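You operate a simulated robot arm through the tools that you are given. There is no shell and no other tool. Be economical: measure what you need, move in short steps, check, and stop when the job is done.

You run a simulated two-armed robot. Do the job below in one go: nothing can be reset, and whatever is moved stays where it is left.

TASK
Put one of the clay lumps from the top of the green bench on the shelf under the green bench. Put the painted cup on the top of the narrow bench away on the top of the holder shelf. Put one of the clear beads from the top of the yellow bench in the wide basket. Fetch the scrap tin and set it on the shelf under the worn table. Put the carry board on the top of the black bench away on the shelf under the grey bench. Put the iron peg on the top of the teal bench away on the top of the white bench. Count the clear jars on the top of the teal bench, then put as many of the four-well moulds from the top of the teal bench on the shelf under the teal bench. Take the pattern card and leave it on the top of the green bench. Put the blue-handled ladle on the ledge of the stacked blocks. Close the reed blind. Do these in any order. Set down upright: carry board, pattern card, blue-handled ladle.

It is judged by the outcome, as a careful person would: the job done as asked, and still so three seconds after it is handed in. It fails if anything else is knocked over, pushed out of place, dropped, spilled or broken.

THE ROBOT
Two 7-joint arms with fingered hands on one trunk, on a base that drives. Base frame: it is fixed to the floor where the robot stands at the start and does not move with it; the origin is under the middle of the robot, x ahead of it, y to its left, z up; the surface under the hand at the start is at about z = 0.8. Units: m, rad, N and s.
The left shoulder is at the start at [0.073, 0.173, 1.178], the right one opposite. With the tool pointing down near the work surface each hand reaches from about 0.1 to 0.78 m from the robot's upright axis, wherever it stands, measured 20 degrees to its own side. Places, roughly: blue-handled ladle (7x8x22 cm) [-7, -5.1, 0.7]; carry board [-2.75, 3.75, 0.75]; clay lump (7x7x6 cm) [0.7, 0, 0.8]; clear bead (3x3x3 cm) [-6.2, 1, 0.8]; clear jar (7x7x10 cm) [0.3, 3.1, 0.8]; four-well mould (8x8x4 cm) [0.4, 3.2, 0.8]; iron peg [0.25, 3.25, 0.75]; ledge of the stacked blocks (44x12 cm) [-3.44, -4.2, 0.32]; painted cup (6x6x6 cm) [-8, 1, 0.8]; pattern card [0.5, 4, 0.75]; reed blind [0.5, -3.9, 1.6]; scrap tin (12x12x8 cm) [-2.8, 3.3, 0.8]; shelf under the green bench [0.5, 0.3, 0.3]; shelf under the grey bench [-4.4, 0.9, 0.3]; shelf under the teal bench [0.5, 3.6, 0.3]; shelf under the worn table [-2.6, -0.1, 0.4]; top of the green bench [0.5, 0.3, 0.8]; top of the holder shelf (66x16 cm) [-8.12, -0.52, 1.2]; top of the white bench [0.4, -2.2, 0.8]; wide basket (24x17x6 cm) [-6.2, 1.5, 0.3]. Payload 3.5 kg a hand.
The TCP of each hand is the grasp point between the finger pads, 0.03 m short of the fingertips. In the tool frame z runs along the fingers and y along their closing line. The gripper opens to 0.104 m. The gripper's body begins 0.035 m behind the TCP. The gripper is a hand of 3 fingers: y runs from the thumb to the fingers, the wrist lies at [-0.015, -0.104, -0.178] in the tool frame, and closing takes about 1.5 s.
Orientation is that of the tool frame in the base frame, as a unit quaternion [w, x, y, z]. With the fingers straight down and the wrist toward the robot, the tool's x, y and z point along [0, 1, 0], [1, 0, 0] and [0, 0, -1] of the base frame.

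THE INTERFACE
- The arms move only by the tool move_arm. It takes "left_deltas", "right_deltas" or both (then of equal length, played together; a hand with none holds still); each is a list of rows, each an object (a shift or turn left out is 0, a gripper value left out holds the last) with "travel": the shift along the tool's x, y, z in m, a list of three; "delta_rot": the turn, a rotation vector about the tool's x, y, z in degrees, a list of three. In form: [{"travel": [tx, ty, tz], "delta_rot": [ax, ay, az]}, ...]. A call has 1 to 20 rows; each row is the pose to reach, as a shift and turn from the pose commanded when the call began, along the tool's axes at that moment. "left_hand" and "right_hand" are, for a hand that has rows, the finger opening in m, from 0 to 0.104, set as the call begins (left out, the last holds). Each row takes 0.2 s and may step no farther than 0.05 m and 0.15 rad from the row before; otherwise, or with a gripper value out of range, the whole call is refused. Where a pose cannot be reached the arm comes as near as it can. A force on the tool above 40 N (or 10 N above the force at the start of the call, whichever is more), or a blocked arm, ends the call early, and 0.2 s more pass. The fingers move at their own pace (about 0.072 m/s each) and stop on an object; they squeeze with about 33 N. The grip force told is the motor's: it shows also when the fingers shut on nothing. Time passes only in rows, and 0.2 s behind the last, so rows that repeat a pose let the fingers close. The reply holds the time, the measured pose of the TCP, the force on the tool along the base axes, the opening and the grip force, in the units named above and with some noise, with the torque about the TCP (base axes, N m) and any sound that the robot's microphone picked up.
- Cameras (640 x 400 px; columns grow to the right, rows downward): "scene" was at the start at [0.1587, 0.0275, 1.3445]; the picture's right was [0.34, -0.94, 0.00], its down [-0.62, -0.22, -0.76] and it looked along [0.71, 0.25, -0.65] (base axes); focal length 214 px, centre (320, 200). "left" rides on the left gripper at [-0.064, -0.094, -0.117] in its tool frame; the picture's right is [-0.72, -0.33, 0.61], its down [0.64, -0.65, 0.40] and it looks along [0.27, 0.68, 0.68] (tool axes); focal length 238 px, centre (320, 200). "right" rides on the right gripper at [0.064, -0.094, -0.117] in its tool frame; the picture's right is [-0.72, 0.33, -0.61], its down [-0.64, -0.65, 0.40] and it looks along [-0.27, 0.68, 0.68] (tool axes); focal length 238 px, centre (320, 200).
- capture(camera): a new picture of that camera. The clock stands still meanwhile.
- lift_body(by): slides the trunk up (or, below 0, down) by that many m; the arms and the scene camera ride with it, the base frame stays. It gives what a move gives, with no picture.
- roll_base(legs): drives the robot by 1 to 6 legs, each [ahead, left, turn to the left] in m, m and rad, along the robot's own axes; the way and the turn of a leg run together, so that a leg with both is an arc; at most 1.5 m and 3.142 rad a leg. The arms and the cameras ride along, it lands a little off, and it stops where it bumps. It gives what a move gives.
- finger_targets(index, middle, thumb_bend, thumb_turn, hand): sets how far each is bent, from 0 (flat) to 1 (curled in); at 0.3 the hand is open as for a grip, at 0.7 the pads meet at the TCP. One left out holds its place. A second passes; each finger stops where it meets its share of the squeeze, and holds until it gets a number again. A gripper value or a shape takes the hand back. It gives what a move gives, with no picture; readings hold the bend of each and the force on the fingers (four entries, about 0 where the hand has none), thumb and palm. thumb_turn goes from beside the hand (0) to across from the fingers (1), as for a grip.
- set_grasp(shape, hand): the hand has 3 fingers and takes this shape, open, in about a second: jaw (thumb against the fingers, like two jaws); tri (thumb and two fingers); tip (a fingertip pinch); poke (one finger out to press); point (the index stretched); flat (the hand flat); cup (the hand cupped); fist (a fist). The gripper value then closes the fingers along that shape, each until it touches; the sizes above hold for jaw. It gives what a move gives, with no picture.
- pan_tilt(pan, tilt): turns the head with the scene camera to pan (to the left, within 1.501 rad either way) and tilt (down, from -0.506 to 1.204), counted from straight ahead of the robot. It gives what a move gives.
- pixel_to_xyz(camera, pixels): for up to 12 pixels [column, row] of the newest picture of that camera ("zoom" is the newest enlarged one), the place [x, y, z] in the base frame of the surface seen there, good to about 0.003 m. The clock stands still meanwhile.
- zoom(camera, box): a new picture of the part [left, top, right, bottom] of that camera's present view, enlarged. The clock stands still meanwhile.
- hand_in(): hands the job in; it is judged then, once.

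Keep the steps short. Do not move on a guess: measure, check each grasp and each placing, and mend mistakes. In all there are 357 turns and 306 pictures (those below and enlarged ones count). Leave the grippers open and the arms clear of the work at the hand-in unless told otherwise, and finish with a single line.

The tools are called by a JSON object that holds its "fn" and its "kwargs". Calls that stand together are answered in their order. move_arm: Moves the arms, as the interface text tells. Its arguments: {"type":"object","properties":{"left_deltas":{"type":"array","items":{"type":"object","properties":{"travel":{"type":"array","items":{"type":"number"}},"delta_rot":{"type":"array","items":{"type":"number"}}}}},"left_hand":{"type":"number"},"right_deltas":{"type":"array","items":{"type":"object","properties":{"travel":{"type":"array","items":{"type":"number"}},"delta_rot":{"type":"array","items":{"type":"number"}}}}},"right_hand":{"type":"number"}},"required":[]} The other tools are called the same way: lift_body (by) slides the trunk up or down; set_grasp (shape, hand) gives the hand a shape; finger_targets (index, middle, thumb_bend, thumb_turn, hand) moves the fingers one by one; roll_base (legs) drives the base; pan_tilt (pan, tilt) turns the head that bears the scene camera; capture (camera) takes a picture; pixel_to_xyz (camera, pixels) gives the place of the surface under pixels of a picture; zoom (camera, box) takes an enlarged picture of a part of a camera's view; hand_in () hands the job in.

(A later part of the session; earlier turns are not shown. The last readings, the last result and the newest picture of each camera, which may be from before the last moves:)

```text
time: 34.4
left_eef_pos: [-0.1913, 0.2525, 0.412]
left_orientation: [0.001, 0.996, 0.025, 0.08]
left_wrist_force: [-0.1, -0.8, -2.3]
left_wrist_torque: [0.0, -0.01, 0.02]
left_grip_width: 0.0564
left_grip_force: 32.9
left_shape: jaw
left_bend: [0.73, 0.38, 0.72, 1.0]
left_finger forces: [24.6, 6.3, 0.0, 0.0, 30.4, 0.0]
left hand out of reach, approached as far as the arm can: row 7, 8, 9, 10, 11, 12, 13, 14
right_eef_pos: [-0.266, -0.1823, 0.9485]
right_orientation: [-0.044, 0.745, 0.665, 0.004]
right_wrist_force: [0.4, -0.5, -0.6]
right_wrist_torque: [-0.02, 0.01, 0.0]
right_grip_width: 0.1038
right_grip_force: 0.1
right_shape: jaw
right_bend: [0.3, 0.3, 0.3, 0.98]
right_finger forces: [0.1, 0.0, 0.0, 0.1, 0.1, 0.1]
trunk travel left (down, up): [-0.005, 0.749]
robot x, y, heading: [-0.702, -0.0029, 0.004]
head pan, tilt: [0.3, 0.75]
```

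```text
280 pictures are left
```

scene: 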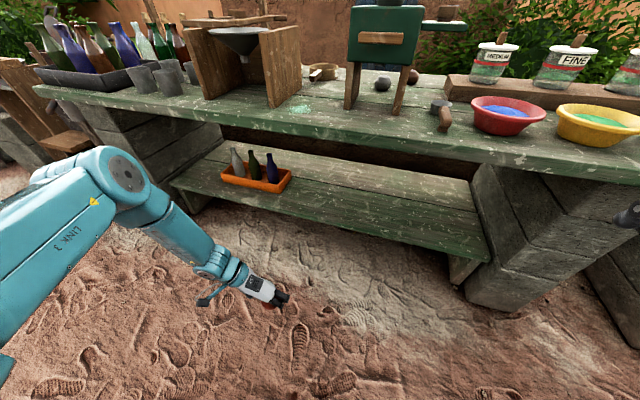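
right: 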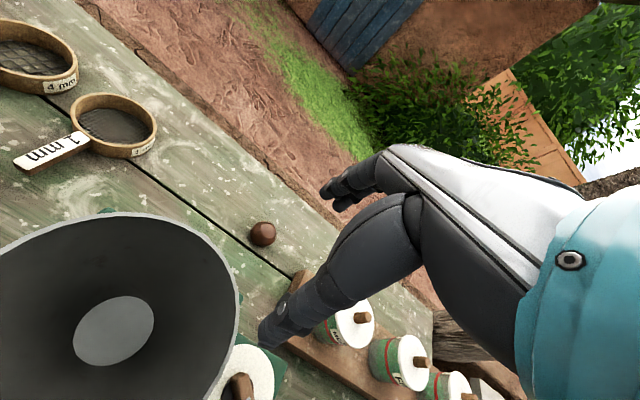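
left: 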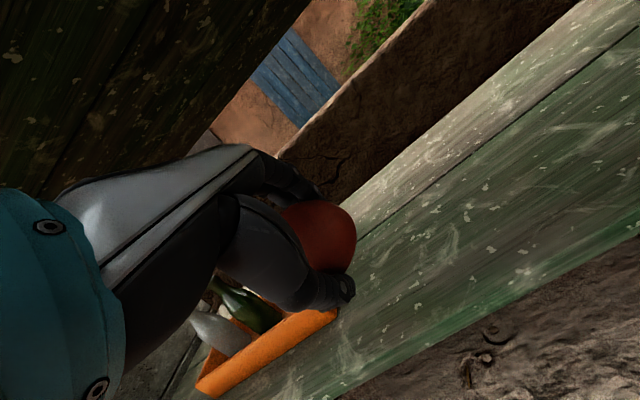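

Not better. I will try a different arm posture: raise the hand, point the fingers forward with the arm outstretched, then lower it straight.

{"fn": "move_arm", "kwargs": {"left_deltas": [{"travel": [0, 0, -0.04], "delta_rot": [0, 0, -8]}, {"travel": [0, 0, -0.08], "delta_rot": [0, 0, -16]}, {"travel": [0, 0, -0.12], "delta_rot": [0, 0, -24]}, {"travel": [0, 0, -0.16], "delta_rot": [0, 0, -32]}, {"travel": [0, 0, -0.2], "delta_rot": [0, 0, -40]}, {"travel": [0, 0, -0.24], "delta_rot": [0, 0, -48]}, {"travel": [0.02, 0, -0.28], "delta_rot": [0, 0, -56]}, {"travel": [0.04, 0, -0.32], "delta_rot": [0, 0, -64]}, {"travel": [0.06, 0, -0.36], "delta_rot": [0, 0, -72]}, {"travel": [0.08, 0, -0.4], "delta_rot": [0, 0, -80]}, {"travel": [0.1, 0, -0.42], "delta_rot": [0, 0, -88]}]}}

{"fn": "move_arm", "kwargs": {"left_deltas": [{"travel": [0, 0.02, 0], "delta_rot": [-8, 0, 0]}, {"travel": [0, 0.04, 0], "delta_rot": [-16, 0, 0]}, {"travel": [0, 0.06, 0], "delta_rot": [-24, 0, 0]}, {"travel": [0, 0.08, 0], "delta_rot": [-32, 0, 0]}, {"travel": [0, 0.1, 0], "delta_rot": [-40, 0, 0]}, {"travel": [0, 0.12, 0], "delta_rot": [-48, 0, 0]}, {"travel": [0, 0.14, 0], "delta_rot": [-56, 0, 0]}, {"travel": [0, 0.16, 0], "delta_rot": [-64, 0, 0]}, {"travel": [0, 0.18, 0], "delta_rot": [-70, 0, 0]}]}}

{"fn": "capture", "kwargs": {"camera": "scene"}}

```text
time: 36.8
left_eef_pos: [-0.1533, 0.2539, 0.8428]
left_orientation: [0.053, 0.7, 0.711, 0.053]
left_wrist_force: [0.1, 0.7, -1.8]
left_wrist_torque: [-0.01, 0.04, -0.02]
left_grip_width: 0.0561
left_grip_force: 33.2
left_shape: jaw
left_bend: [0.73, 0.38, 0.72, 1.0]
left_finger forces: [23.5, 6.1, 0.0, 0.1, 29.4, 0.0]
left hand out of reach, approached as far as the arm can: row 6, 7, 8, 9
right_eef_pos: [-0.2652, -0.1828, 0.9469]
right_orientation: [-0.043, 0.745, 0.665, 0.004]
right_wrist_force: [0.0, -0.4, 0.4]
right_wrist_torque: [0.0, 0.0, 0.03]
right_grip_width: 0.1039
right_grip_force: 0.0
right_shape: jaw
right_bend: [0.3, 0.3, 0.3, 0.98]
right_finger forces: [0.0, 0.0, 0.1, 0.0, 0.1, 0.0]
trunk travel left (down, up): [-0.005, 0.749]
robot x, y, heading: [-0.6989, -0.0001, 0.006]
head pan, tilt: [0.3, 0.75]
```

```text
time: 38.8
left_eef_pos: [0.0239, 0.2567, 0.8704]
left_orientation: [0.446, 0.541, 0.551, 0.452]
left_wrist_force: [-0.8, -0.3, -2.9]
left_wrist_torque: [0.0, 0.04, 0.03]
left_grip_width: 0.0559
left_grip_force: 33.2
left_shape: jaw
left_bend: [0.73, 0.38, 0.72, 1.0]
left_finger forces: [23.0, 5.4, 0.0, 0.1, 30.0, 0.1]
right_eef_pos: [-0.2652, -0.182, 0.9481]
right_orientation: [-0.044, 0.746, 0.665, 0.005]
right_wrist_force: [0.9, 0.2, 0.5]
right_wrist_torque: [0.02, 0.0, 0.01]
right_grip_width: 0.104
right_grip_force: 0.0
right_shape: jaw
right_bend: [0.3, 0.3, 0.3, 0.98]
right_finger forces: [0.1, 0.0, 0.0, 0.1, 0.1, 0.0]
trunk travel left (down, up): [-0.005, 0.749]
robot x, y, heading: [-0.6999, -0.0051, 0.01]
head pan, tilt: [0.3, 0.75]
```

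```text
279 pictures are left
```

scene: 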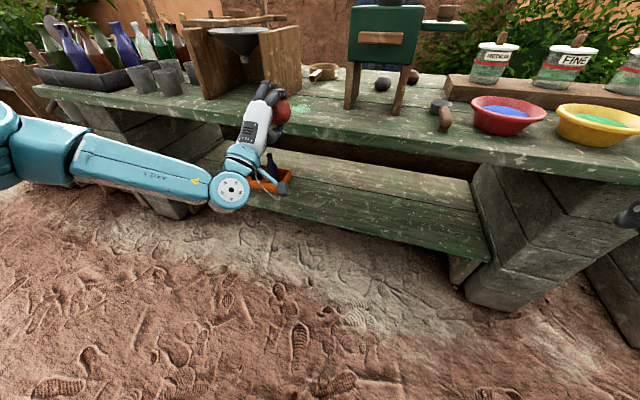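

Now the arm is in a new posture with fingers forward. I lower the hand straight down by 0.45 m.

{"fn": "move_arm", "kwargs": {"left_deltas": [{"travel": [0, -0.044, 0.009]}, {"travel": [0, -0.088, 0.018]}, {"travel": [0, -0.132, 0.027]}, {"travel": [0, -0.176, 0.036]}, {"travel": [0, -0.22, 0.045]}, {"travel": [0, -0.264, 0.054]}, {"travel": [0, -0.308, 0.063]}, {"travel": [0, -0.352, 0.072]}, {"travel": [0, -0.396, 0.081]}, {"travel": [0, -0.44, 0.09]}]}}

{"fn": "capture", "kwargs": {"camera": "scene"}}

```text
time: 41.0
left_eef_pos: [-0.0145, 0.3085, 0.6601]
left_orientation: [0.446, 0.542, 0.551, 0.451]
left_wrist_force: [-0.5, 0.9, -1.5]
left_wrist_torque: [-0.01, 0.04, -0.01]
left_grip_width: 0.0556
left_grip_force: 32.8
left_shape: jaw
left_bend: [0.73, 0.38, 0.72, 1.0]
left_finger forces: [23.0, 5.6, 0.0, 0.1, 30.1, 0.0]
left hand out of reach, approached as far as the arm can: row 5, 6, 7, 8, 9, 10
right_eef_pos: [-0.2654, -0.1825, 0.9485]
right_orientation: [-0.044, 0.746, 0.665, 0.005]
right_wrist_force: [0.0, 0.1, -0.3]
right_wrist_torque: [-0.01, 0.0, 0.05]
right_grip_width: 0.1037
right_grip_force: 0.1
right_shape: jaw
right_bend: [0.3, 0.3, 0.3, 0.98]
right_finger forces: [0.1, 0.1, 0.0, 0.1, 0.0, 0.0]
trunk travel left (down, up): [-0.005, 0.749]
robot x, y, heading: [-0.6988, -0.0033, 0.006]
head pan, tilt: [0.3, 0.75]
```

```text
278 pictures are left
```

scene: 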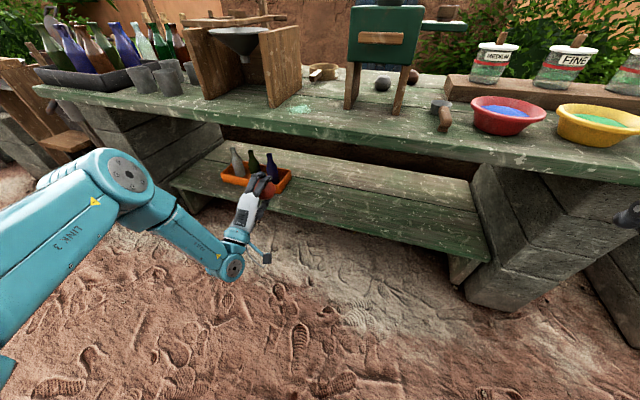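

The upper arm stops at the same place each time. I measure the elbow and arm points.

{"fn": "pixel_to_xyz", "kwargs": {"camera": "scene", "pixels": [[125, 172], [100, 200], [50, 250], [20, 300], [170, 215], [215, 265], [232, 265], [250, 210], [10, 350]]}}

{"fn": "pan_tilt", "kwargs": {"pan": 0.9, "tilt": 1.0}}

{"fn": "capture", "kwargs": {"camera": "scene"}}

```text
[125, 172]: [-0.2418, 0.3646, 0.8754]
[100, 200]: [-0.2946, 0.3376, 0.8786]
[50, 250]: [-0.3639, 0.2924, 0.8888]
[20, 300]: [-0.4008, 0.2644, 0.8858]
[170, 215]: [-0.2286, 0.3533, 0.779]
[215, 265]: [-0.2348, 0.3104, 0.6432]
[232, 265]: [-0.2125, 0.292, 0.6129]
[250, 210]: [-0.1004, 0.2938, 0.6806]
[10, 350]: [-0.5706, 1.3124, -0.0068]
```

```text
time: 42.0
left_eef_pos: [-0.0137, 0.3082, 0.6598]
left_orientation: [0.445, 0.543, 0.552, 0.45]
left_wrist_force: [-0.3, 0.4, -1.5]
left_wrist_torque: [-0.02, 0.04, 0.03]
left_grip_width: 0.0555
left_grip_force: 32.7
left_shape: jaw
left_bend: [0.73, 0.38, 0.72, 1.0]
left_finger forces: [23.1, 5.6, 0.0, 0.0, 30.2, 0.1]
right_eef_pos: [-0.2654, -0.1808, 0.9479]
right_orientation: [-0.043, 0.746, 0.665, 0.004]
right_wrist_force: [-0.1, -0.7, -0.4]
right_wrist_torque: [0.0, 0.01, -0.04]
right_grip_width: 0.1041
right_grip_force: 0.1
right_shape: jaw
right_bend: [0.3, 0.3, 0.3, 0.98]
right_finger forces: [0.0, 0.0, 0.0, 0.0, 0.0, 0.0]
trunk travel left (down, up): [-0.005, 0.749]
robot x, y, heading: [-0.6976, -0.0011, 0.008]
head pan, tilt: [0.901, 1.0]
```

```text
277 pictures are left
```

scene: 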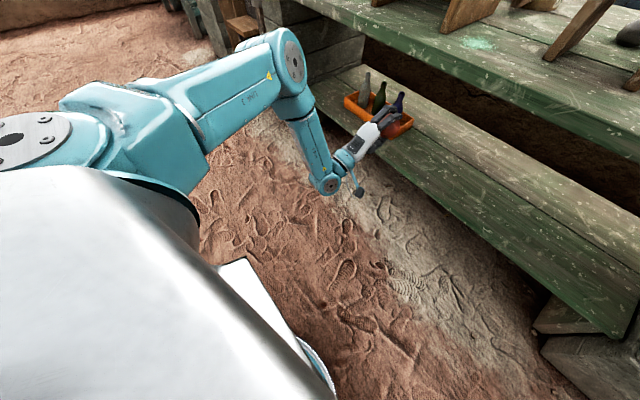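

I measure the shoulder and arm in this view to understand which joint is the limit.

{"fn": "pixel_to_xyz", "kwargs": {"camera": "scene", "pixels": [[20, 145], [15, 120], [50, 125], [120, 130], [100, 160], [160, 150], [200, 120], [205, 170], [280, 60], [295, 60], [230, 100]]}}

{"fn": "pan_tilt", "kwargs": {"pan": 1.45, "tilt": 0.9}}

{"fn": "capture", "kwargs": {"camera": "scene"}}

```text
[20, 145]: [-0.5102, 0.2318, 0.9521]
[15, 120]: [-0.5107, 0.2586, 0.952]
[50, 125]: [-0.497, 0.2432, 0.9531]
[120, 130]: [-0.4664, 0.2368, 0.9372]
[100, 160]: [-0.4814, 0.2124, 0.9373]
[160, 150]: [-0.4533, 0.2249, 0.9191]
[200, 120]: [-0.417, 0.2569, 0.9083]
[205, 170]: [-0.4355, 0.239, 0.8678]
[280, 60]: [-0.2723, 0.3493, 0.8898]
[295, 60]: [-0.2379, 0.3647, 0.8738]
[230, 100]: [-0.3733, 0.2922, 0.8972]
```

```text
time: 43.0
left_eef_pos: [-0.0139, 0.3086, 0.6593]
left_orientation: [0.445, 0.542, 0.552, 0.451]
left_wrist_force: [0.9, 0.2, -2.6]
left_wrist_torque: [-0.02, 0.04, 0.01]
left_grip_width: 0.0558
left_grip_force: 32.7
left_shape: jaw
left_bend: [0.73, 0.38, 0.72, 1.0]
left_finger forces: [23.2, 5.5, 0.0, 0.0, 30.1, 0.1]
right_eef_pos: [-0.266, -0.1826, 0.948]
right_orientation: [-0.044, 0.745, 0.665, 0.004]
right_wrist_force: [0.3, 1.1, 0.0]
right_wrist_torque: [0.01, 0.02, -0.01]
right_grip_width: 0.104
right_grip_force: 0.0
right_shape: jaw
right_bend: [0.3, 0.3, 0.3, 0.98]
right_finger forces: [0.1, 0.1, 0.0, 0.0, 0.0, 0.0]
trunk travel left (down, up): [-0.005, 0.749]
robot x, y, heading: [-0.6985, -0.0024, 0.012]
head pan, tilt: [1.45, 0.901]
```

```text
276 pictures are left
```

scene: 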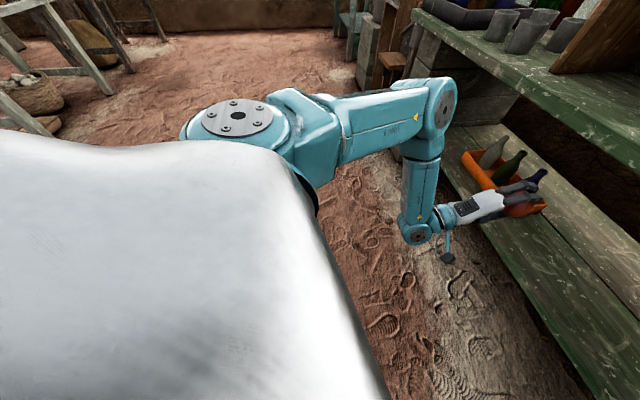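

I test reach further out to the left side: first tip the hand back to pointing down.

{"fn": "move_arm", "kwargs": {"left_deltas": [{"travel": [0.02, 0.0, -0.02], "delta_rot": [8, 0, 0]}, {"travel": [0.04, 0, -0.04], "delta_rot": [16, 0, 0]}, {"travel": [0.06, 0, -0.06], "delta_rot": [24, 0, 0]}, {"travel": [0.08, 0, -0.08], "delta_rot": [32, 0, 0]}, {"travel": [0.1, 0, -0.1], "delta_rot": [40, 0, 0]}, {"travel": [0.12, 0, -0.12], "delta_rot": [48, 0, 0]}, {"travel": [0.14, 0, -0.14], "delta_rot": [56, 0, 0]}, {"travel": [0.16, 0, -0.16], "delta_rot": [64, 0, 0]}, {"travel": [0.18, 0, -0.16], "delta_rot": [72, 0, 0]}, {"travel": [0.2, 0, -0.16], "delta_rot": [78, 0, 0]}]}}

{"fn": "move_arm", "kwargs": {"left_deltas": [{"travel": [0.02, 0, 0.04], "delta_rot": [0, 0, -8]}, {"travel": [0.04, 0, 0.08], "delta_rot": [0, 0, -16]}, {"travel": [0.06, 0, 0.12], "delta_rot": [0, 0, -24]}, {"travel": [0.08, 0, 0.16], "delta_rot": [0, 0, -32]}, {"travel": [0.08, 0, 0.2], "delta_rot": [0, 0, -40]}, {"travel": [0.08, 0, 0.24], "delta_rot": [0, 0, -45]}, {"travel": [0.08, 0, 0.28], "delta_rot": [0, 0, -45]}, {"travel": [0.08, 0, 0.32], "delta_rot": [0, 0, -45]}, {"travel": [0.08, 0, 0.36], "delta_rot": [0, 0, -45]}]}}

{"fn": "capture", "kwargs": {"camera": "scene"}}

```text
time: 45.1
left_eef_pos: [-0.1715, 0.5061, 0.689]
left_orientation: [0.005, 0.703, 0.711, 0.003]
left_wrist_force: [0.5, 0.0, -2.6]
left_wrist_torque: [-0.02, 0.03, 0.03]
left_grip_width: 0.0556
left_grip_force: 33.0
left_shape: jaw
left_bend: [0.73, 0.38, 0.72, 1.0]
left_finger forces: [23.4, 6.2, 0.1, 0.1, 29.0, 0.0]
right_eef_pos: [-0.2649, -0.1829, 0.9481]
right_orientation: [-0.045, 0.745, 0.665, 0.004]
right_wrist_force: [-0.1, 0.3, 0.1]
right_wrist_torque: [0.05, 0.0, -0.02]
right_grip_width: 0.1039
right_grip_force: 0.1
right_shape: jaw
right_bend: [0.3, 0.3, 0.3, 0.98]
right_finger forces: [0.0, 0.0, 0.0, 0.1, 0.1, 0.1]
trunk travel left (down, up): [-0.005, 0.749]
robot x, y, heading: [-0.7035, -0.004, 0.009]
head pan, tilt: [1.45, 0.901]
```

```text
time: 47.1
left_eef_pos: [-0.1679, 0.5862, 0.3276]
left_orientation: [0.007, 0.377, 0.926, 0.001]
left_wrist_force: [0.5, -0.4, -2.9]
left_wrist_torque: [-0.06, -0.02, 0.03]
left_grip_width: 0.0556
left_grip_force: 32.8
left_shape: jaw
left_bend: [0.73, 0.38, 0.72, 1.0]
left_finger forces: [23.2, 6.3, 0.0, 0.0, 28.9, 0.1]
right_eef_pos: [-0.2648, -0.1825, 0.9486]
right_orientation: [-0.044, 0.745, 0.665, 0.004]
right_wrist_force: [0.3, -0.8, -0.7]
right_wrist_torque: [-0.03, 0.03, 0.0]
right_grip_width: 0.1036
right_grip_force: 0.1
right_shape: jaw
right_bend: [0.3, 0.3, 0.3, 0.98]
right_finger forces: [0.0, 0.1, 0.0, 0.0, 0.0, 0.0]
trunk travel left (down, up): [-0.005, 0.749]
robot x, y, heading: [-0.7014, -0.0006, 0.011]
head pan, tilt: [1.45, 0.901]
```

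```text
275 pictures are left
```

scene: 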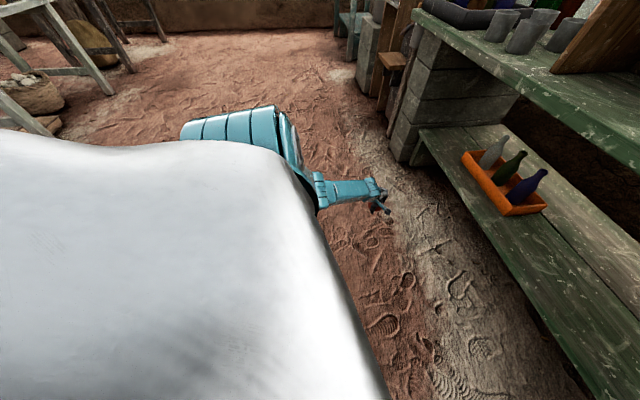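

This posture works: the hand reached z 0.328 freely when out 45° to the left. So I raise 6 cm, turn the base right 0.76 rad so that the hand points to the bench, and look.

{"fn": "move_arm", "kwargs": {"left_deltas": [{"travel": [0, 0, -0.03]}, {"travel": [0, 0, -0.06]}]}}

{"fn": "roll_base", "kwargs": {"legs": [[0, 0.13, 0], [0, 0, -0.76]]}}

{"fn": "pan_tilt", "kwargs": {"pan": 0.9, "tilt": 0.9}}

{"fn": "capture", "kwargs": {"camera": "scene"}}

```text
time: 47.8
left_eef_pos: [-0.1705, 0.5857, 0.3881]
left_orientation: [0.006, 0.377, 0.926, 0.001]
left_wrist_force: [-0.1, 0.2, -1.2]
left_wrist_torque: [-0.01, 0.01, 0.0]
left_grip_width: 0.0553
left_grip_force: 33.1
left_shape: jaw
left_bend: [0.73, 0.38, 0.72, 1.0]
left_finger forces: [23.3, 6.4, 0.0, 0.0, 29.1, 0.0]
right_eef_pos: [-0.2656, -0.1822, 0.9481]
right_orientation: [-0.043, 0.745, 0.665, 0.004]
right_wrist_force: [-0.8, -0.2, 0.1]
right_wrist_torque: [-0.02, -0.05, 0.01]
right_grip_width: 0.1038
right_grip_force: 0.0
right_shape: jaw
right_bend: [0.3, 0.3, 0.3, 0.98]
right_finger forces: [0.1, 0.0, 0.1, 0.1, 0.0, 0.0]
trunk travel left (down, up): [-0.005, 0.749]
robot x, y, heading: [-0.7031, -0.0009, 0.012]
head pan, tilt: [1.45, 0.901]
```

```text
time: 51.0
left_eef_pos: [0.0883, 0.1899, 0.3882]
left_orientation: [0.007, 0.693, 0.721, -0.001]
left_wrist_force: [0.4, 0.3, -1.9]
left_wrist_torque: [-0.03, 0.01, -0.02]
left_grip_width: 0.0548
left_grip_force: 32.7
left_shape: jaw
left_bend: [0.73, 0.38, 0.72, 1.0]
left_finger forces: [20.8, 6.7, 0.0, 0.1, 28.5, 0.1]
right_eef_pos: [-0.5097, -0.3022, 0.947]
right_orientation: [-0.039, 0.939, 0.341, 0.02]
right_wrist_force: [-0.6, -1.3, 0.1]
right_wrist_torque: [-0.01, -0.06, 0.02]
right_grip_width: 0.1036
right_grip_force: 0.1
right_shape: jaw
right_bend: [0.3, 0.3, 0.3, 0.98]
right_finger forces: [0.0, 0.0, 0.0, 0.0, 0.0, 0.1]
trunk travel left (down, up): [-0.005, 0.749]
robot x, y, heading: [-0.7028, 0.1268, -0.752]
head pan, tilt: [1.45, 0.901]
```

```text
time: 52.0
left_eef_pos: [0.0896, 0.1894, 0.3879]
left_orientation: [0.007, 0.692, 0.722, -0.001]
left_wrist_force: [-0.8, -0.3, -2.9]
left_wrist_torque: [-0.01, 0.01, 0.0]
left_grip_width: 0.0548
left_grip_force: 33.1
left_shape: jaw
left_bend: [0.73, 0.38, 0.72, 1.0]
left_finger forces: [20.8, 6.6, 0.1, 0.0, 28.4, 0.1]
right_eef_pos: [-0.5095, -0.3014, 0.9489]
right_orientation: [-0.039, 0.939, 0.342, 0.02]
right_wrist_force: [-1.3, 0.3, 0.4]
right_wrist_torque: [-0.02, 0.01, -0.03]
right_grip_width: 0.1036
right_grip_force: 0.1
right_shape: jaw
right_bend: [0.3, 0.3, 0.3, 0.98]
right_finger forces: [0.0, 0.0, 0.0, 0.0, 0.0, 0.0]
trunk travel left (down, up): [-0.005, 0.749]
robot x, y, heading: [-0.7045, 0.1288, -0.745]
head pan, tilt: [0.901, 0.901]
```

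```text
274 pictures are left
```

scene: 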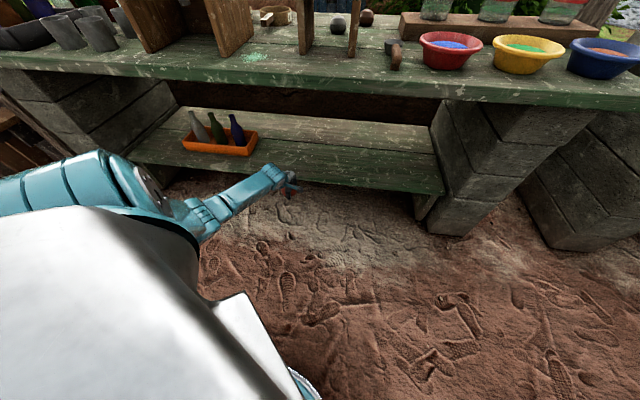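

The hand points at the shelf, clear of everything. I drive 0.26 m toward the bench (0.191 ahead, 0.176 left).

{"fn": "roll_base", "kwargs": {"legs": [[0.191, 0.176, 0]]}}

{"fn": "move_arm", "kwargs": {"left_deltas": [{"travel": [0, 0, 0.03]}, {"travel": [0, 0, 0.055]}, {"travel": [0, 0, 0.068]}]}}

{"fn": "capture", "kwargs": {"camera": "left"}}

```text
time: 53.9
left_eef_pos: [0.348, 0.1868, 0.3873]
left_orientation: [0.006, 0.693, 0.721, -0.002]
left_wrist_force: [0.7, -0.8, -2.5]
left_wrist_torque: [-0.04, -0.02, -0.05]
left_grip_width: 0.055
left_grip_force: 32.5
left_shape: jaw
left_bend: [0.73, 0.38, 0.72, 1.0]
left_finger forces: [20.8, 6.6, 0.0, 0.1, 28.6, 0.0]
right_eef_pos: [-0.2506, -0.304, 0.949]
right_orientation: [-0.039, 0.939, 0.341, 0.021]
right_wrist_force: [-1.0, 0.1, -0.1]
right_wrist_torque: [0.0, -0.02, 0.02]
right_grip_width: 0.1041
right_grip_force: 0.0
right_shape: jaw
right_bend: [0.3, 0.3, 0.3, 0.98]
right_finger forces: [0.0, 0.0, 0.0, 0.0, 0.0, 0.1]
trunk travel left (down, up): [-0.005, 0.749]
robot x, y, heading: [-0.4441, 0.1246, -0.748]
head pan, tilt: [0.901, 0.901]
```

```text
time: 54.7
left_eef_pos: [0.3483, 0.1873, 0.3191]
left_orientation: [0.005, 0.693, 0.721, -0.002]
left_wrist_force: [-0.5, -0.2, -1.8]
left_wrist_torque: [-0.01, 0.04, 0.0]
left_grip_width: 0.055
left_grip_force: 33.6
left_shape: jaw
left_bend: [0.73, 0.38, 0.72, 1.0]
left_finger forces: [20.8, 6.6, 0.0, 0.0, 28.5, 0.1]
right_eef_pos: [-0.2503, -0.3039, 0.9482]
right_orientation: [-0.038, 0.939, 0.342, 0.02]
right_wrist_force: [0.4, -0.5, -0.1]
right_wrist_torque: [0.0, 0.01, 0.02]
right_grip_width: 0.104
right_grip_force: 0.0
right_shape: jaw
right_bend: [0.3, 0.3, 0.3, 0.98]
right_finger forces: [0.1, 0.1, 0.0, 0.1, 0.0, 0.0]
trunk travel left (down, up): [-0.005, 0.749]
robot x, y, heading: [-0.4454, 0.1271, -0.751]
head pan, tilt: [0.901, 0.901]
```

```text
273 pictures are left
```

left: 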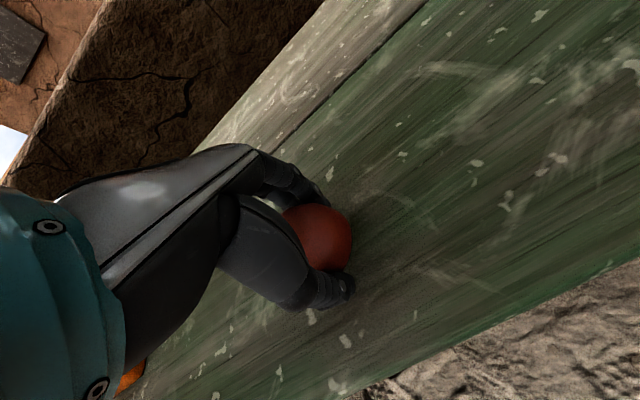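

The lump's bottom is about 4 mm over the shelf. I lower 4 mm and open.

{"fn": "move_arm", "kwargs": {"left_deltas": [{"travel": [0, 0, 0.003]}, {"travel": [0, 0, 0.004]}, {"travel": [0, 0, 0.004]}]}}

{"fn": "move_arm", "kwargs": {"left_deltas": [{"travel": [0, 0, 0]}, {"travel": [0, 0, 0]}, {"travel": [0, 0, 0]}, {"travel": [0, 0, 0]}, {"travel": [0, 0, 0]}, {"travel": [0, 0, 0]}], "left_hand": 0.104}}

{"fn": "move_arm", "kwargs": {"left_deltas": [{"travel": [0, 0, -0.04]}, {"travel": [0, 0, -0.08]}, {"travel": [0, 0, -0.1]}]}}

{"fn": "capture", "kwargs": {"camera": "left"}}

```text
time: 55.5
left_eef_pos: [0.3488, 0.1875, 0.3149]
left_orientation: [0.006, 0.693, 0.721, -0.002]
left_wrist_force: [-0.3, 0.2, -1.4]
left_wrist_torque: [-0.01, 0.0, 0.0]
left_grip_width: 0.0552
left_grip_force: 32.7
left_shape: jaw
left_bend: [0.73, 0.38, 0.72, 1.0]
left_finger forces: [20.8, 6.5, 0.0, 0.0, 28.4, 0.0]
right_eef_pos: [-0.2503, -0.3046, 0.9474]
right_orientation: [-0.039, 0.939, 0.342, 0.02]
right_wrist_force: [0.2, 0.0, 0.0]
right_wrist_torque: [-0.03, -0.03, 0.0]
right_grip_width: 0.1039
right_grip_force: 0.1
right_shape: jaw
right_bend: [0.3, 0.3, 0.3, 0.98]
right_finger forces: [0.0, 0.1, 0.0, 0.1, 0.0, 0.0]
trunk travel left (down, up): [-0.005, 0.749]
robot x, y, heading: [-0.4447, 0.1246, -0.751]
head pan, tilt: [0.901, 0.901]
```

```text
time: 56.9
left_eef_pos: [0.3497, 0.1869, 0.3153]
left_orientation: [0.006, 0.693, 0.721, -0.002]
left_wrist_force: [0.2, -0.3, -0.5]
left_wrist_torque: [-0.03, 0.01, 0.0]
left_grip_width: 0.1036
left_grip_force: 0.1
left_shape: jaw
left_bend: [0.3, 0.3, 0.3, 0.98]
left_finger forces: [0.1, 0.0, 0.0, 0.1, 0.1, 0.0]
right_eef_pos: [-0.2507, -0.3039, 0.9482]
right_orientation: [-0.039, 0.939, 0.342, 0.02]
right_wrist_force: [-0.1, -0.9, -0.2]
right_wrist_torque: [0.02, 0.0, 0.0]
right_grip_width: 0.1041
right_grip_force: 0.1
right_shape: jaw
right_bend: [0.3, 0.3, 0.3, 0.98]
right_finger forces: [0.1, 0.1, 0.0, 0.1, 0.0, 0.0]
trunk travel left (down, up): [-0.005, 0.749]
robot x, y, heading: [-0.4428, 0.1249, -0.748]
head pan, tilt: [0.901, 0.901]
```

```text
time: 57.7
left_eef_pos: [0.3476, 0.1883, 0.4146]
left_orientation: [0.006, 0.693, 0.721, -0.002]
left_wrist_force: [0.3, 0.3, 0.4]
left_wrist_torque: [0.0, 0.01, 0.01]
left_grip_width: 0.1037
left_grip_force: 0.2
left_shape: jaw
left_bend: [0.3, 0.3, 0.3, 0.98]
left_finger forces: [0.1, 0.0, 0.0, 0.1, 0.1, 0.1]
right_eef_pos: [-0.2508, -0.3043, 0.949]
right_orientation: [-0.039, 0.938, 0.343, 0.019]
right_wrist_force: [1.1, -0.4, 0.7]
right_wrist_torque: [0.02, 0.0, 0.03]
right_grip_width: 0.1041
right_grip_force: 0.0
right_shape: jaw
right_bend: [0.3, 0.3, 0.3, 0.98]
right_finger forces: [0.0, 0.0, 0.0, 0.0, 0.0, 0.0]
trunk travel left (down, up): [-0.005, 0.749]
robot x, y, heading: [-0.4417, 0.1252, -0.754]
head pan, tilt: [0.901, 0.901]
```

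```text
272 pictures are left
```

left: 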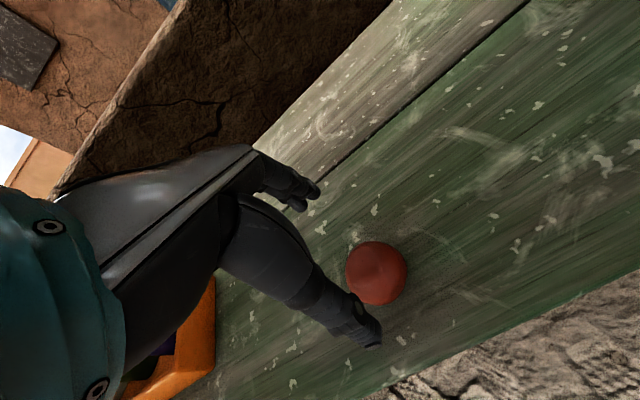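

The red lump rests on the shelf. I back away, raise the trunk, turn toward +y and look along the way to the teal bench.

{"fn": "roll_base", "kwargs": {"legs": [[-0.3, -0.28, 0]]}}

{"fn": "lift_body", "kwargs": {"by": 0.27}}

{"fn": "roll_base", "kwargs": {"legs": [[0, 0, 2.32]]}}

{"fn": "pan_tilt", "kwargs": {"pan": 0, "tilt": 0.45}}

{"fn": "capture", "kwargs": {"camera": "scene"}}

```text
time: 60.2
left_eef_pos: [-0.0631, 0.1863, 0.4159]
left_orientation: [0.006, 0.694, 0.72, -0.002]
left_wrist_force: [-0.6, 0.8, 1.0]
left_wrist_torque: [-0.02, -0.04, 0.04]
left_grip_width: 0.1036
left_grip_force: 0.1
left_shape: jaw
left_bend: [0.3, 0.3, 0.3, 0.98]
left_finger forces: [0.0, 0.0, 0.0, 0.1, 0.0, 0.0]
right_eef_pos: [-0.6626, -0.3034, 0.9476]
right_orientation: [-0.039, 0.939, 0.341, 0.02]
right_wrist_force: [0.8, 0.6, -0.2]
right_wrist_torque: [0.01, -0.02, 0.01]
right_grip_width: 0.104
right_grip_force: 0.0
right_shape: jaw
right_bend: [0.3, 0.3, 0.3, 0.98]
right_finger forces: [0.0, 0.0, 0.0, 0.0, 0.1, 0.0]
trunk travel left (down, up): [-0.005, 0.749]
robot x, y, heading: [-0.8568, 0.1263, -0.758]
head pan, tilt: [0.901, 0.901]
```

```text
time: 63.0
left_eef_pos: [-0.0634, 0.1859, 0.6848]
left_orientation: [0.005, 0.694, 0.72, -0.002]
left_wrist_force: [-0.3, 0.1, 0.2]
left_wrist_torque: [-0.01, -0.03, 0.01]
left_grip_width: 0.1037
left_grip_force: 0.1
left_shape: jaw
left_bend: [0.3, 0.3, 0.3, 0.98]
left_finger forces: [0.0, 0.0, 0.1, 0.0, 0.1, 0.0]
right_eef_pos: [-0.663, -0.3043, 1.2178]
right_orientation: [-0.039, 0.939, 0.34, 0.02]
right_wrist_force: [1.2, -0.4, 0.0]
right_wrist_torque: [-0.02, 0.02, -0.04]
right_grip_width: 0.1038
right_grip_force: 0.2
right_shape: jaw
right_bend: [0.3, 0.3, 0.3, 0.98]
right_finger forces: [0.0, 0.0, 0.0, 0.1, 0.0, 0.0]
trunk travel left (down, up): [-0.275, 0.479]
robot x, y, heading: [-0.8528, 0.1264, -0.755]
head pan, tilt: [0.901, 0.901]
```

```text
time: 68.9
left_eef_pos: [-1.4358, 0.6645, 0.6851]
left_orientation: [0.004, -0.383, 0.924, 0.005]
left_wrist_force: [0.2, 0.0, -0.8]
left_wrist_torque: [0.02, -0.05, 0.03]
left_grip_width: 0.1039
left_grip_force: 0.0
left_shape: jaw
left_bend: [0.3, 0.3, 0.3, 0.98]
left_finger forces: [0.0, 0.0, 0.1, 0.1, 0.0, 0.0]
right_eef_pos: [-0.6686, 0.5594, 1.2178]
right_orientation: [-0.033, 0.063, 0.997, -0.027]
right_wrist_force: [-0.7, 0.5, -0.2]
right_wrist_torque: [-0.02, -0.03, 0.0]
right_grip_width: 0.1039
right_grip_force: 0.0
right_shape: jaw
right_bend: [0.3, 0.3, 0.3, 0.98]
right_finger forces: [0.1, 0.1, 0.1, 0.0, 0.1, 0.0]
trunk travel left (down, up): [-0.275, 0.479]
robot x, y, heading: [-0.8549, 0.1294, 1.568]
head pan, tilt: [0.901, 0.901]
```

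```text
time: 70.1
left_eef_pos: [-1.4367, 0.665, 0.6855]
left_orientation: [0.003, -0.384, 0.923, 0.005]
left_wrist_force: [-0.6, -0.6, -1.0]
left_wrist_torque: [0.0, 0.0, 0.01]
left_grip_width: 0.1037
left_grip_force: 0.1
left_shape: jaw
left_bend: [0.3, 0.3, 0.3, 0.98]
left_finger forces: [0.0, 0.1, 0.1, 0.0, 0.0, 0.0]
right_eef_pos: [-0.6689, 0.5607, 1.2182]
right_orientation: [-0.034, 0.063, 0.997, -0.028]
right_wrist_force: [0.2, 0.6, -0.7]
right_wrist_torque: [-0.03, 0.01, 0.02]
right_grip_width: 0.104
right_grip_force: 0.0
right_shape: jaw
right_bend: [0.3, 0.3, 0.3, 0.98]
right_finger forces: [0.0, 0.1, 0.0, 0.0, 0.1, 0.0]
trunk travel left (down, up): [-0.275, 0.479]
robot x, y, heading: [-0.8517, 0.1281, 1.565]
head pan, tilt: [0.0, 0.45]
```

```text
271 pictures are left
```

scene: 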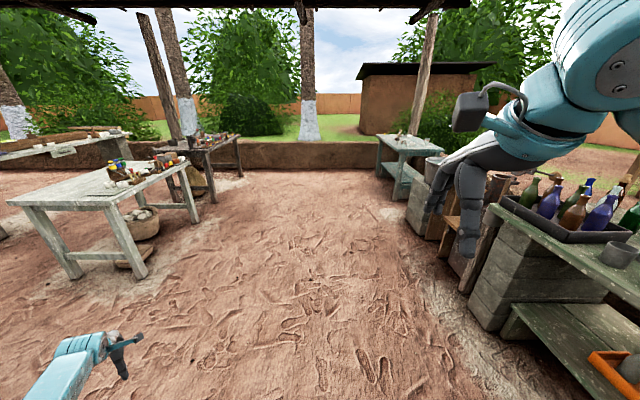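

The way is clear. I drive 2.9 m ahead, turn right to face the teal bench, and look.

{"fn": "roll_base", "kwargs": {"legs": [[1.45, 0, 0], [1.45, 0, 0], [0, 0, -1.565]]}}

{"fn": "pan_tilt", "kwargs": {"pan": 0.2, "tilt": 0.6}}

{"fn": "capture", "kwargs": {"camera": "scene"}}

```text
time: 87.8
left_eef_pos: [-0.3237, 3.6139, 0.6864]
left_orientation: [0.007, 0.372, 0.928, 0.001]
left_wrist_force: [0.8, -0.2, -0.8]
left_wrist_torque: [-0.01, 0.02, 0.01]
left_grip_width: 0.1036
left_grip_force: 0.0
left_shape: jaw
left_bend: [0.3, 0.3, 0.3, 0.98]
left_finger forces: [0.0, 0.0, 0.0, 0.1, 0.0, 0.1]
right_eef_pos: [-0.4118, 2.8451, 1.218]
right_orientation: [-0.043, 0.743, 0.668, 0.005]
right_wrist_force: [0.0, -0.3, -0.2]
right_wrist_torque: [-0.01, -0.02, 0.03]
right_grip_width: 0.1038
right_grip_force: 0.1
right_shape: jaw
right_bend: [0.3, 0.3, 0.3, 0.98]
right_finger forces: [0.0, 0.0, 0.1, 0.1, 0.0, 0.1]
trunk travel left (down, up): [-0.275, 0.479]
robot x, y, heading: [-0.85, 3.0241, 0.017]
head pan, tilt: [0.0, 0.45]
```

```text
time: 88.6
left_eef_pos: [-0.3229, 3.6158, 0.6858]
left_orientation: [0.006, 0.372, 0.928, 0.001]
left_wrist_force: [-0.8, -0.3, -0.9]
left_wrist_torque: [0.0, 0.0, 0.03]
left_grip_width: 0.1034
left_grip_force: 0.0
left_shape: jaw
left_bend: [0.3, 0.3, 0.3, 0.98]
left_finger forces: [0.0, 0.0, 0.0, 0.1, 0.0, 0.0]
right_eef_pos: [-0.4121, 2.8451, 1.2177]
right_orientation: [-0.043, 0.742, 0.669, 0.004]
right_wrist_force: [-0.1, -0.8, -0.4]
right_wrist_torque: [-0.04, 0.0, 0.0]
right_grip_width: 0.1037
right_grip_force: 0.0
right_shape: jaw
right_bend: [0.3, 0.3, 0.3, 0.98]
right_finger forces: [0.0, 0.1, 0.0, 0.1, 0.0, 0.1]
trunk travel left (down, up): [-0.275, 0.479]
robot x, y, heading: [-0.8507, 3.0237, 0.014]
head pan, tilt: [0.201, 0.6]
```

```text
270 pictures are left
```

scene: 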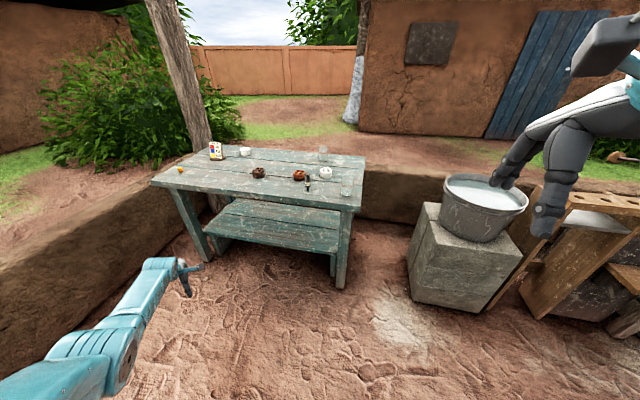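

{"fn": "zoom", "kwargs": {"camera": "scene", "box": [140, 130, 380, 280]}}

{"fn": "pixel_to_xyz", "kwargs": {"camera": "scene", "pixels": [[215, 152], [246, 150], [322, 155], [258, 171], [299, 174], [324, 171], [308, 183], [346, 192], [180, 169], [150, 183], [355, 212], [333, 255]]}}

```text
2.67 times, centred on (260, 205) of scene
```

zoom: 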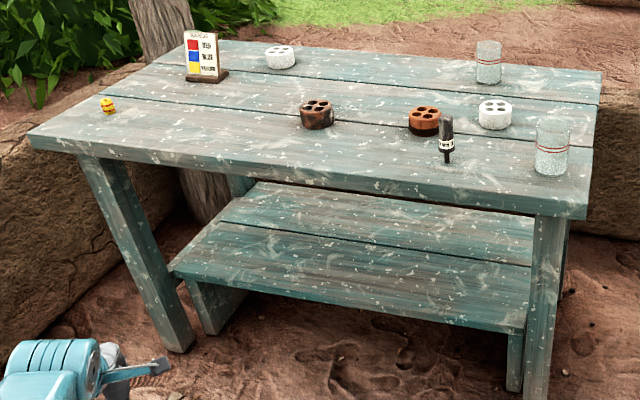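

```text
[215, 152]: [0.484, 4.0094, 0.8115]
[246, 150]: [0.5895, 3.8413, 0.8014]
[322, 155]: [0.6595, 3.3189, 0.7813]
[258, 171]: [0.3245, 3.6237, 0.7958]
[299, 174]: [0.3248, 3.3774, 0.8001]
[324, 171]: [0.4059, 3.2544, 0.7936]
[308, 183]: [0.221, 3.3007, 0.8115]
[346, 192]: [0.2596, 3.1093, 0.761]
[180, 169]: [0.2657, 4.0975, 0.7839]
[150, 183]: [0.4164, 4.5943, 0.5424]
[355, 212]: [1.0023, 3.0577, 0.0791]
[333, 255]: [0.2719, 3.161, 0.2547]
```

Two clear jars are visible (glass at zoom (488,62) and (552,147)) and four moulds. I measure the shelf and bench edges on this zoom.

{"fn": "pixel_to_xyz", "kwargs": {"camera": "zoom", "pixels": [[200, 262], [350, 300], [510, 320], [300, 190], [500, 225], [360, 230], [45, 138], [320, 172], [560, 205], [590, 75], [200, 45], [300, 290]]}}

{"fn": "zoom", "kwargs": {"camera": "scene", "box": [240, 135, 370, 215]}}

```text
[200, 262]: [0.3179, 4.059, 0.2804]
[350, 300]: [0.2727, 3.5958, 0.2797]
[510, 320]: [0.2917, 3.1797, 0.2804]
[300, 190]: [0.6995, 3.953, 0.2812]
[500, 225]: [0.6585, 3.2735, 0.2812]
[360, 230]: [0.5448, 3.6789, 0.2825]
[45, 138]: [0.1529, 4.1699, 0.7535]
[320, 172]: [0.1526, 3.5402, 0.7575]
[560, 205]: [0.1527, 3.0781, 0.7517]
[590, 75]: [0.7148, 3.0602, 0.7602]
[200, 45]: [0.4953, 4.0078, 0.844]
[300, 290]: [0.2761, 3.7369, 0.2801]
```

```text
4.92 times, centred on (305, 175) of scene
```

zoom: 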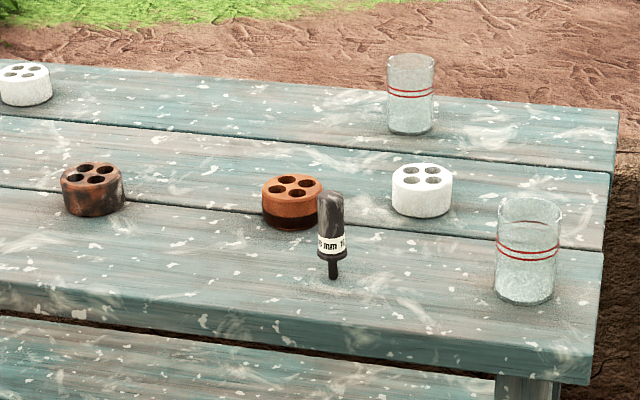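

Bench top z 0.757 (edge x 0.152), shelf z 0.281 (edge x 0.273). The iron peg stands at about (0.22,3.30). First I pick it with the right hand. I raise the left hand 0.3 m, straighten the right hand, then drive closer.

{"fn": "move_arm", "kwargs": {"left_deltas": [{"travel": [0, 0, -0.05]}, {"travel": [0, 0, -0.1]}, {"travel": [0, 0, -0.15]}, {"travel": [0, 0, -0.2]}, {"travel": [0, 0, -0.25]}, {"travel": [0, 0, -0.3]}], "right_deltas": [{"delta_rot": [-1.6, -1.9, -3]}, {"delta_rot": [-3.2, -3.8, -6.1]}, {"delta_rot": [-3.2, -3.8, -6.1]}, {"delta_rot": [-3.2, -3.8, -6.1]}, {"delta_rot": [-3.2, -3.8, -6.1]}, {"delta_rot": [-3.2, -3.8, -6.1]}]}}

{"fn": "roll_base", "kwargs": {"legs": [[0, 0.456, 0], [0.6, 0, 0]]}}

{"fn": "pan_tilt", "kwargs": {"pan": 0, "tilt": 0.8}}

{"fn": "capture", "kwargs": {"camera": "scene"}}

{"fn": "capture", "kwargs": {"camera": "right"}}

```text
time: 90.0
left_eef_pos: [-0.3269, 3.6157, 0.9853]
left_orientation: [0.006, 0.372, 0.928, 0.001]
left_wrist_force: [0.5, 1.0, 0.0]
left_wrist_torque: [0.0, 0.03, 0.01]
left_grip_width: 0.1036
left_grip_force: 0.2
left_shape: jaw
left_bend: [0.3, 0.3, 0.3, 0.98]
left_finger forces: [0.0, 0.1, 0.1, 0.1, 0.0, 0.1]
right_eef_pos: [-0.4117, 2.8459, 1.2179]
right_orientation: [0.0, 0.707, 0.707, 0.001]
right_wrist_force: [-0.6, -0.5, -0.2]
right_wrist_torque: [0.01, 0.01, 0.0]
right_grip_width: 0.1041
right_grip_force: 0.0
right_shape: jaw
right_bend: [0.3, 0.3, 0.3, 0.98]
right_finger forces: [0.0, 0.0, 0.0, 0.0, 0.1, 0.0]
trunk travel left (down, up): [-0.275, 0.479]
robot x, y, heading: [-0.8485, 3.0225, 0.018]
head pan, tilt: [0.201, 0.6]
```

```text
time: 95.7
left_eef_pos: [0.2704, 4.0784, 0.9858]
left_orientation: [0.006, 0.373, 0.928, 0.001]
left_wrist_force: [-0.7, -0.3, -0.2]
left_wrist_torque: [-0.02, 0.01, -0.01]
left_grip_width: 0.1037
left_grip_force: 0.1
left_shape: jaw
left_bend: [0.3, 0.3, 0.3, 0.98]
left_finger forces: [0.0, 0.1, 0.1, 0.0, 0.1, 0.0]
right_eef_pos: [0.1844, 3.3088, 1.2169]
right_orientation: [0.0, 0.708, 0.707, 0.001]
right_wrist_force: [1.0, 1.0, 0.0]
right_wrist_torque: [0.01, 0.02, 0.01]
right_grip_width: 0.1037
right_grip_force: 0.2
right_shape: jaw
right_bend: [0.3, 0.3, 0.3, 0.98]
right_finger forces: [0.1, 0.1, 0.0, 0.0, 0.0, 0.0]
trunk travel left (down, up): [-0.275, 0.479]
robot x, y, heading: [-0.2539, 3.4867, 0.016]
head pan, tilt: [0.201, 0.6]
```

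```text
time: 96.5
left_eef_pos: [0.2719, 4.0778, 0.9844]
left_orientation: [0.006, 0.374, 0.927, 0.002]
left_wrist_force: [-0.3, 0.8, -0.4]
left_wrist_torque: [0.01, 0.0, 0.0]
left_grip_width: 0.1036
left_grip_force: 0.1
left_shape: jaw
left_bend: [0.3, 0.3, 0.3, 0.98]
left_finger forces: [0.1, 0.0, 0.0, 0.1, 0.0, 0.1]
right_eef_pos: [0.1844, 3.3085, 1.2174]
right_orientation: [-0.001, 0.708, 0.706, 0.001]
right_wrist_force: [-0.5, -0.1, -0.9]
right_wrist_torque: [-0.02, -0.01, 0.02]
right_grip_width: 0.1037
right_grip_force: 0.1
right_shape: jaw
right_bend: [0.3, 0.3, 0.3, 0.98]
right_finger forces: [0.0, 0.0, 0.1, 0.0, 0.0, 0.0]
trunk travel left (down, up): [-0.275, 0.479]
robot x, y, heading: [-0.2562, 3.4848, 0.02]
head pan, tilt: [0.0, 0.799]
```

```text
267 pictures are left
```

scene: 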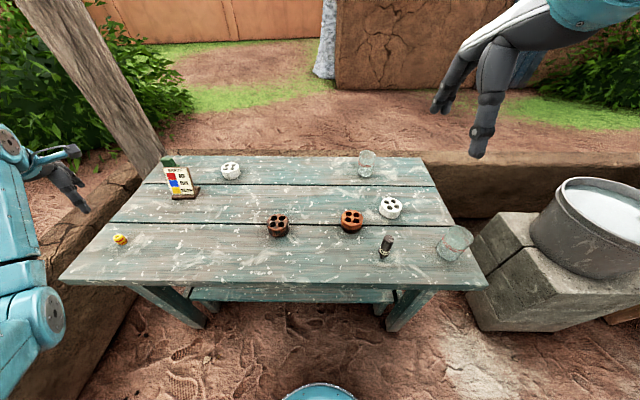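

```text
266 pictures are left
```

right: 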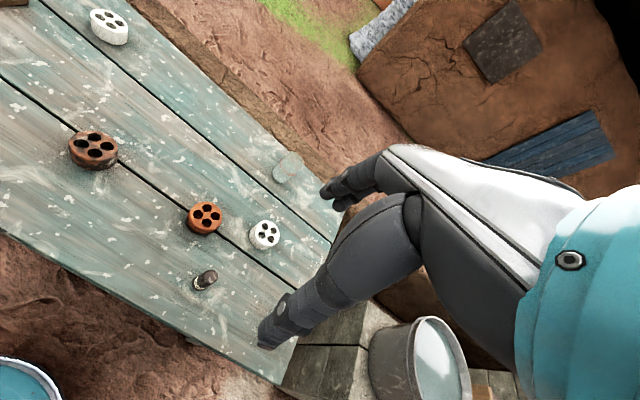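

Two clear jars confirmed from above. I measure peg, moulds and card precisely.

{"fn": "zoom", "kwargs": {"camera": "scene", "box": [250, 190, 490, 290]}}

{"fn": "pixel_to_xyz", "kwargs": {"camera": "scene", "pixels": [[389, 238], [389, 244], [385, 255], [383, 258], [278, 219], [278, 226], [353, 214], [390, 206], [230, 168], [180, 175], [183, 192]]}}

{"fn": "pixel_to_xyz", "kwargs": {"camera": "right", "pixels": [[208, 275], [203, 279], [198, 288]]}}

```text
2.67 times, centred on (370, 240) of scene
```

zoom: 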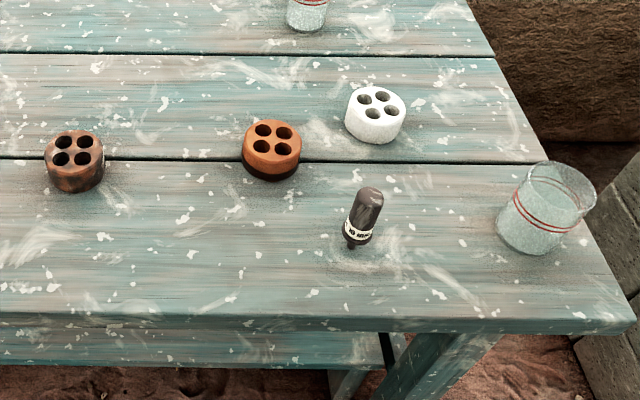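

```text
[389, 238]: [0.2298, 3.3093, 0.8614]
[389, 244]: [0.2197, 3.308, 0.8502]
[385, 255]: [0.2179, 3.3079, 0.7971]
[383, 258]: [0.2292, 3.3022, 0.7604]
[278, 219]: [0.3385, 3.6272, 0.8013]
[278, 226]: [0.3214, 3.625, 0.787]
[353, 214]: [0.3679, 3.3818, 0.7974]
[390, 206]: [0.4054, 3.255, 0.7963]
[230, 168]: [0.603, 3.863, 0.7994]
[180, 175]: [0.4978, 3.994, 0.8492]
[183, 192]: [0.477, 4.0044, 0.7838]
```

```text
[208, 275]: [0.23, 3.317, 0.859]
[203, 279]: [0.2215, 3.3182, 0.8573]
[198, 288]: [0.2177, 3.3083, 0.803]
```

Peg axis at about (0.232,3.309), top at z 0.862. I bring the right hand above and down to z 0.835.

{"fn": "move_arm", "kwargs": {"right_deltas": [{"travel": [0, 0.024, 0.03]}, {"travel": [0, 0.048, 0.06]}, {"travel": [0, 0.048, 0.11]}, {"travel": [0, 0.048, 0.16]}, {"travel": [0, 0.048, 0.21]}, {"travel": [0, 0.048, 0.25]}, {"travel": [0, 0.048, 0.28]}]}}

{"fn": "capture", "kwargs": {"camera": "right"}}

```text
time: 98.1
left_eef_pos: [0.2697, 4.0762, 0.9845]
left_orientation: [0.007, 0.374, 0.927, 0.001]
left_wrist_force: [0.5, 0.2, 0.4]
left_wrist_torque: [0.01, 0.0, 0.01]
left_grip_width: 0.1036
left_grip_force: 0.0
left_shape: jaw
left_bend: [0.3, 0.3, 0.3, 0.98]
left_finger forces: [0.0, 0.0, 0.1, 0.0, 0.0, 0.0]
right_eef_pos: [0.232, 3.3082, 0.9385]
right_orientation: [0.0, 0.708, 0.706, 0.001]
right_wrist_force: [-0.5, -0.2, -0.3]
right_wrist_torque: [-0.02, 0.04, -0.02]
right_grip_width: 0.1037
right_grip_force: 0.0
right_shape: jaw
right_bend: [0.3, 0.3, 0.3, 0.98]
right_finger forces: [0.0, 0.1, 0.0, 0.1, 0.1, 0.1]
trunk travel left (down, up): [-0.275, 0.479]
robot x, y, heading: [-0.2569, 3.4853, 0.016]
head pan, tilt: [0.0, 0.799]
```

```text
264 pictures are left
```

right: 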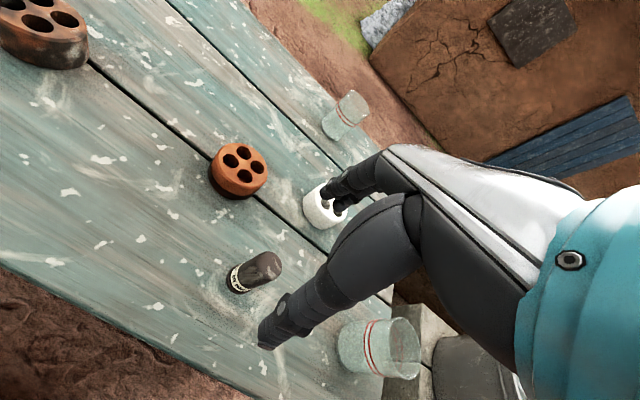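

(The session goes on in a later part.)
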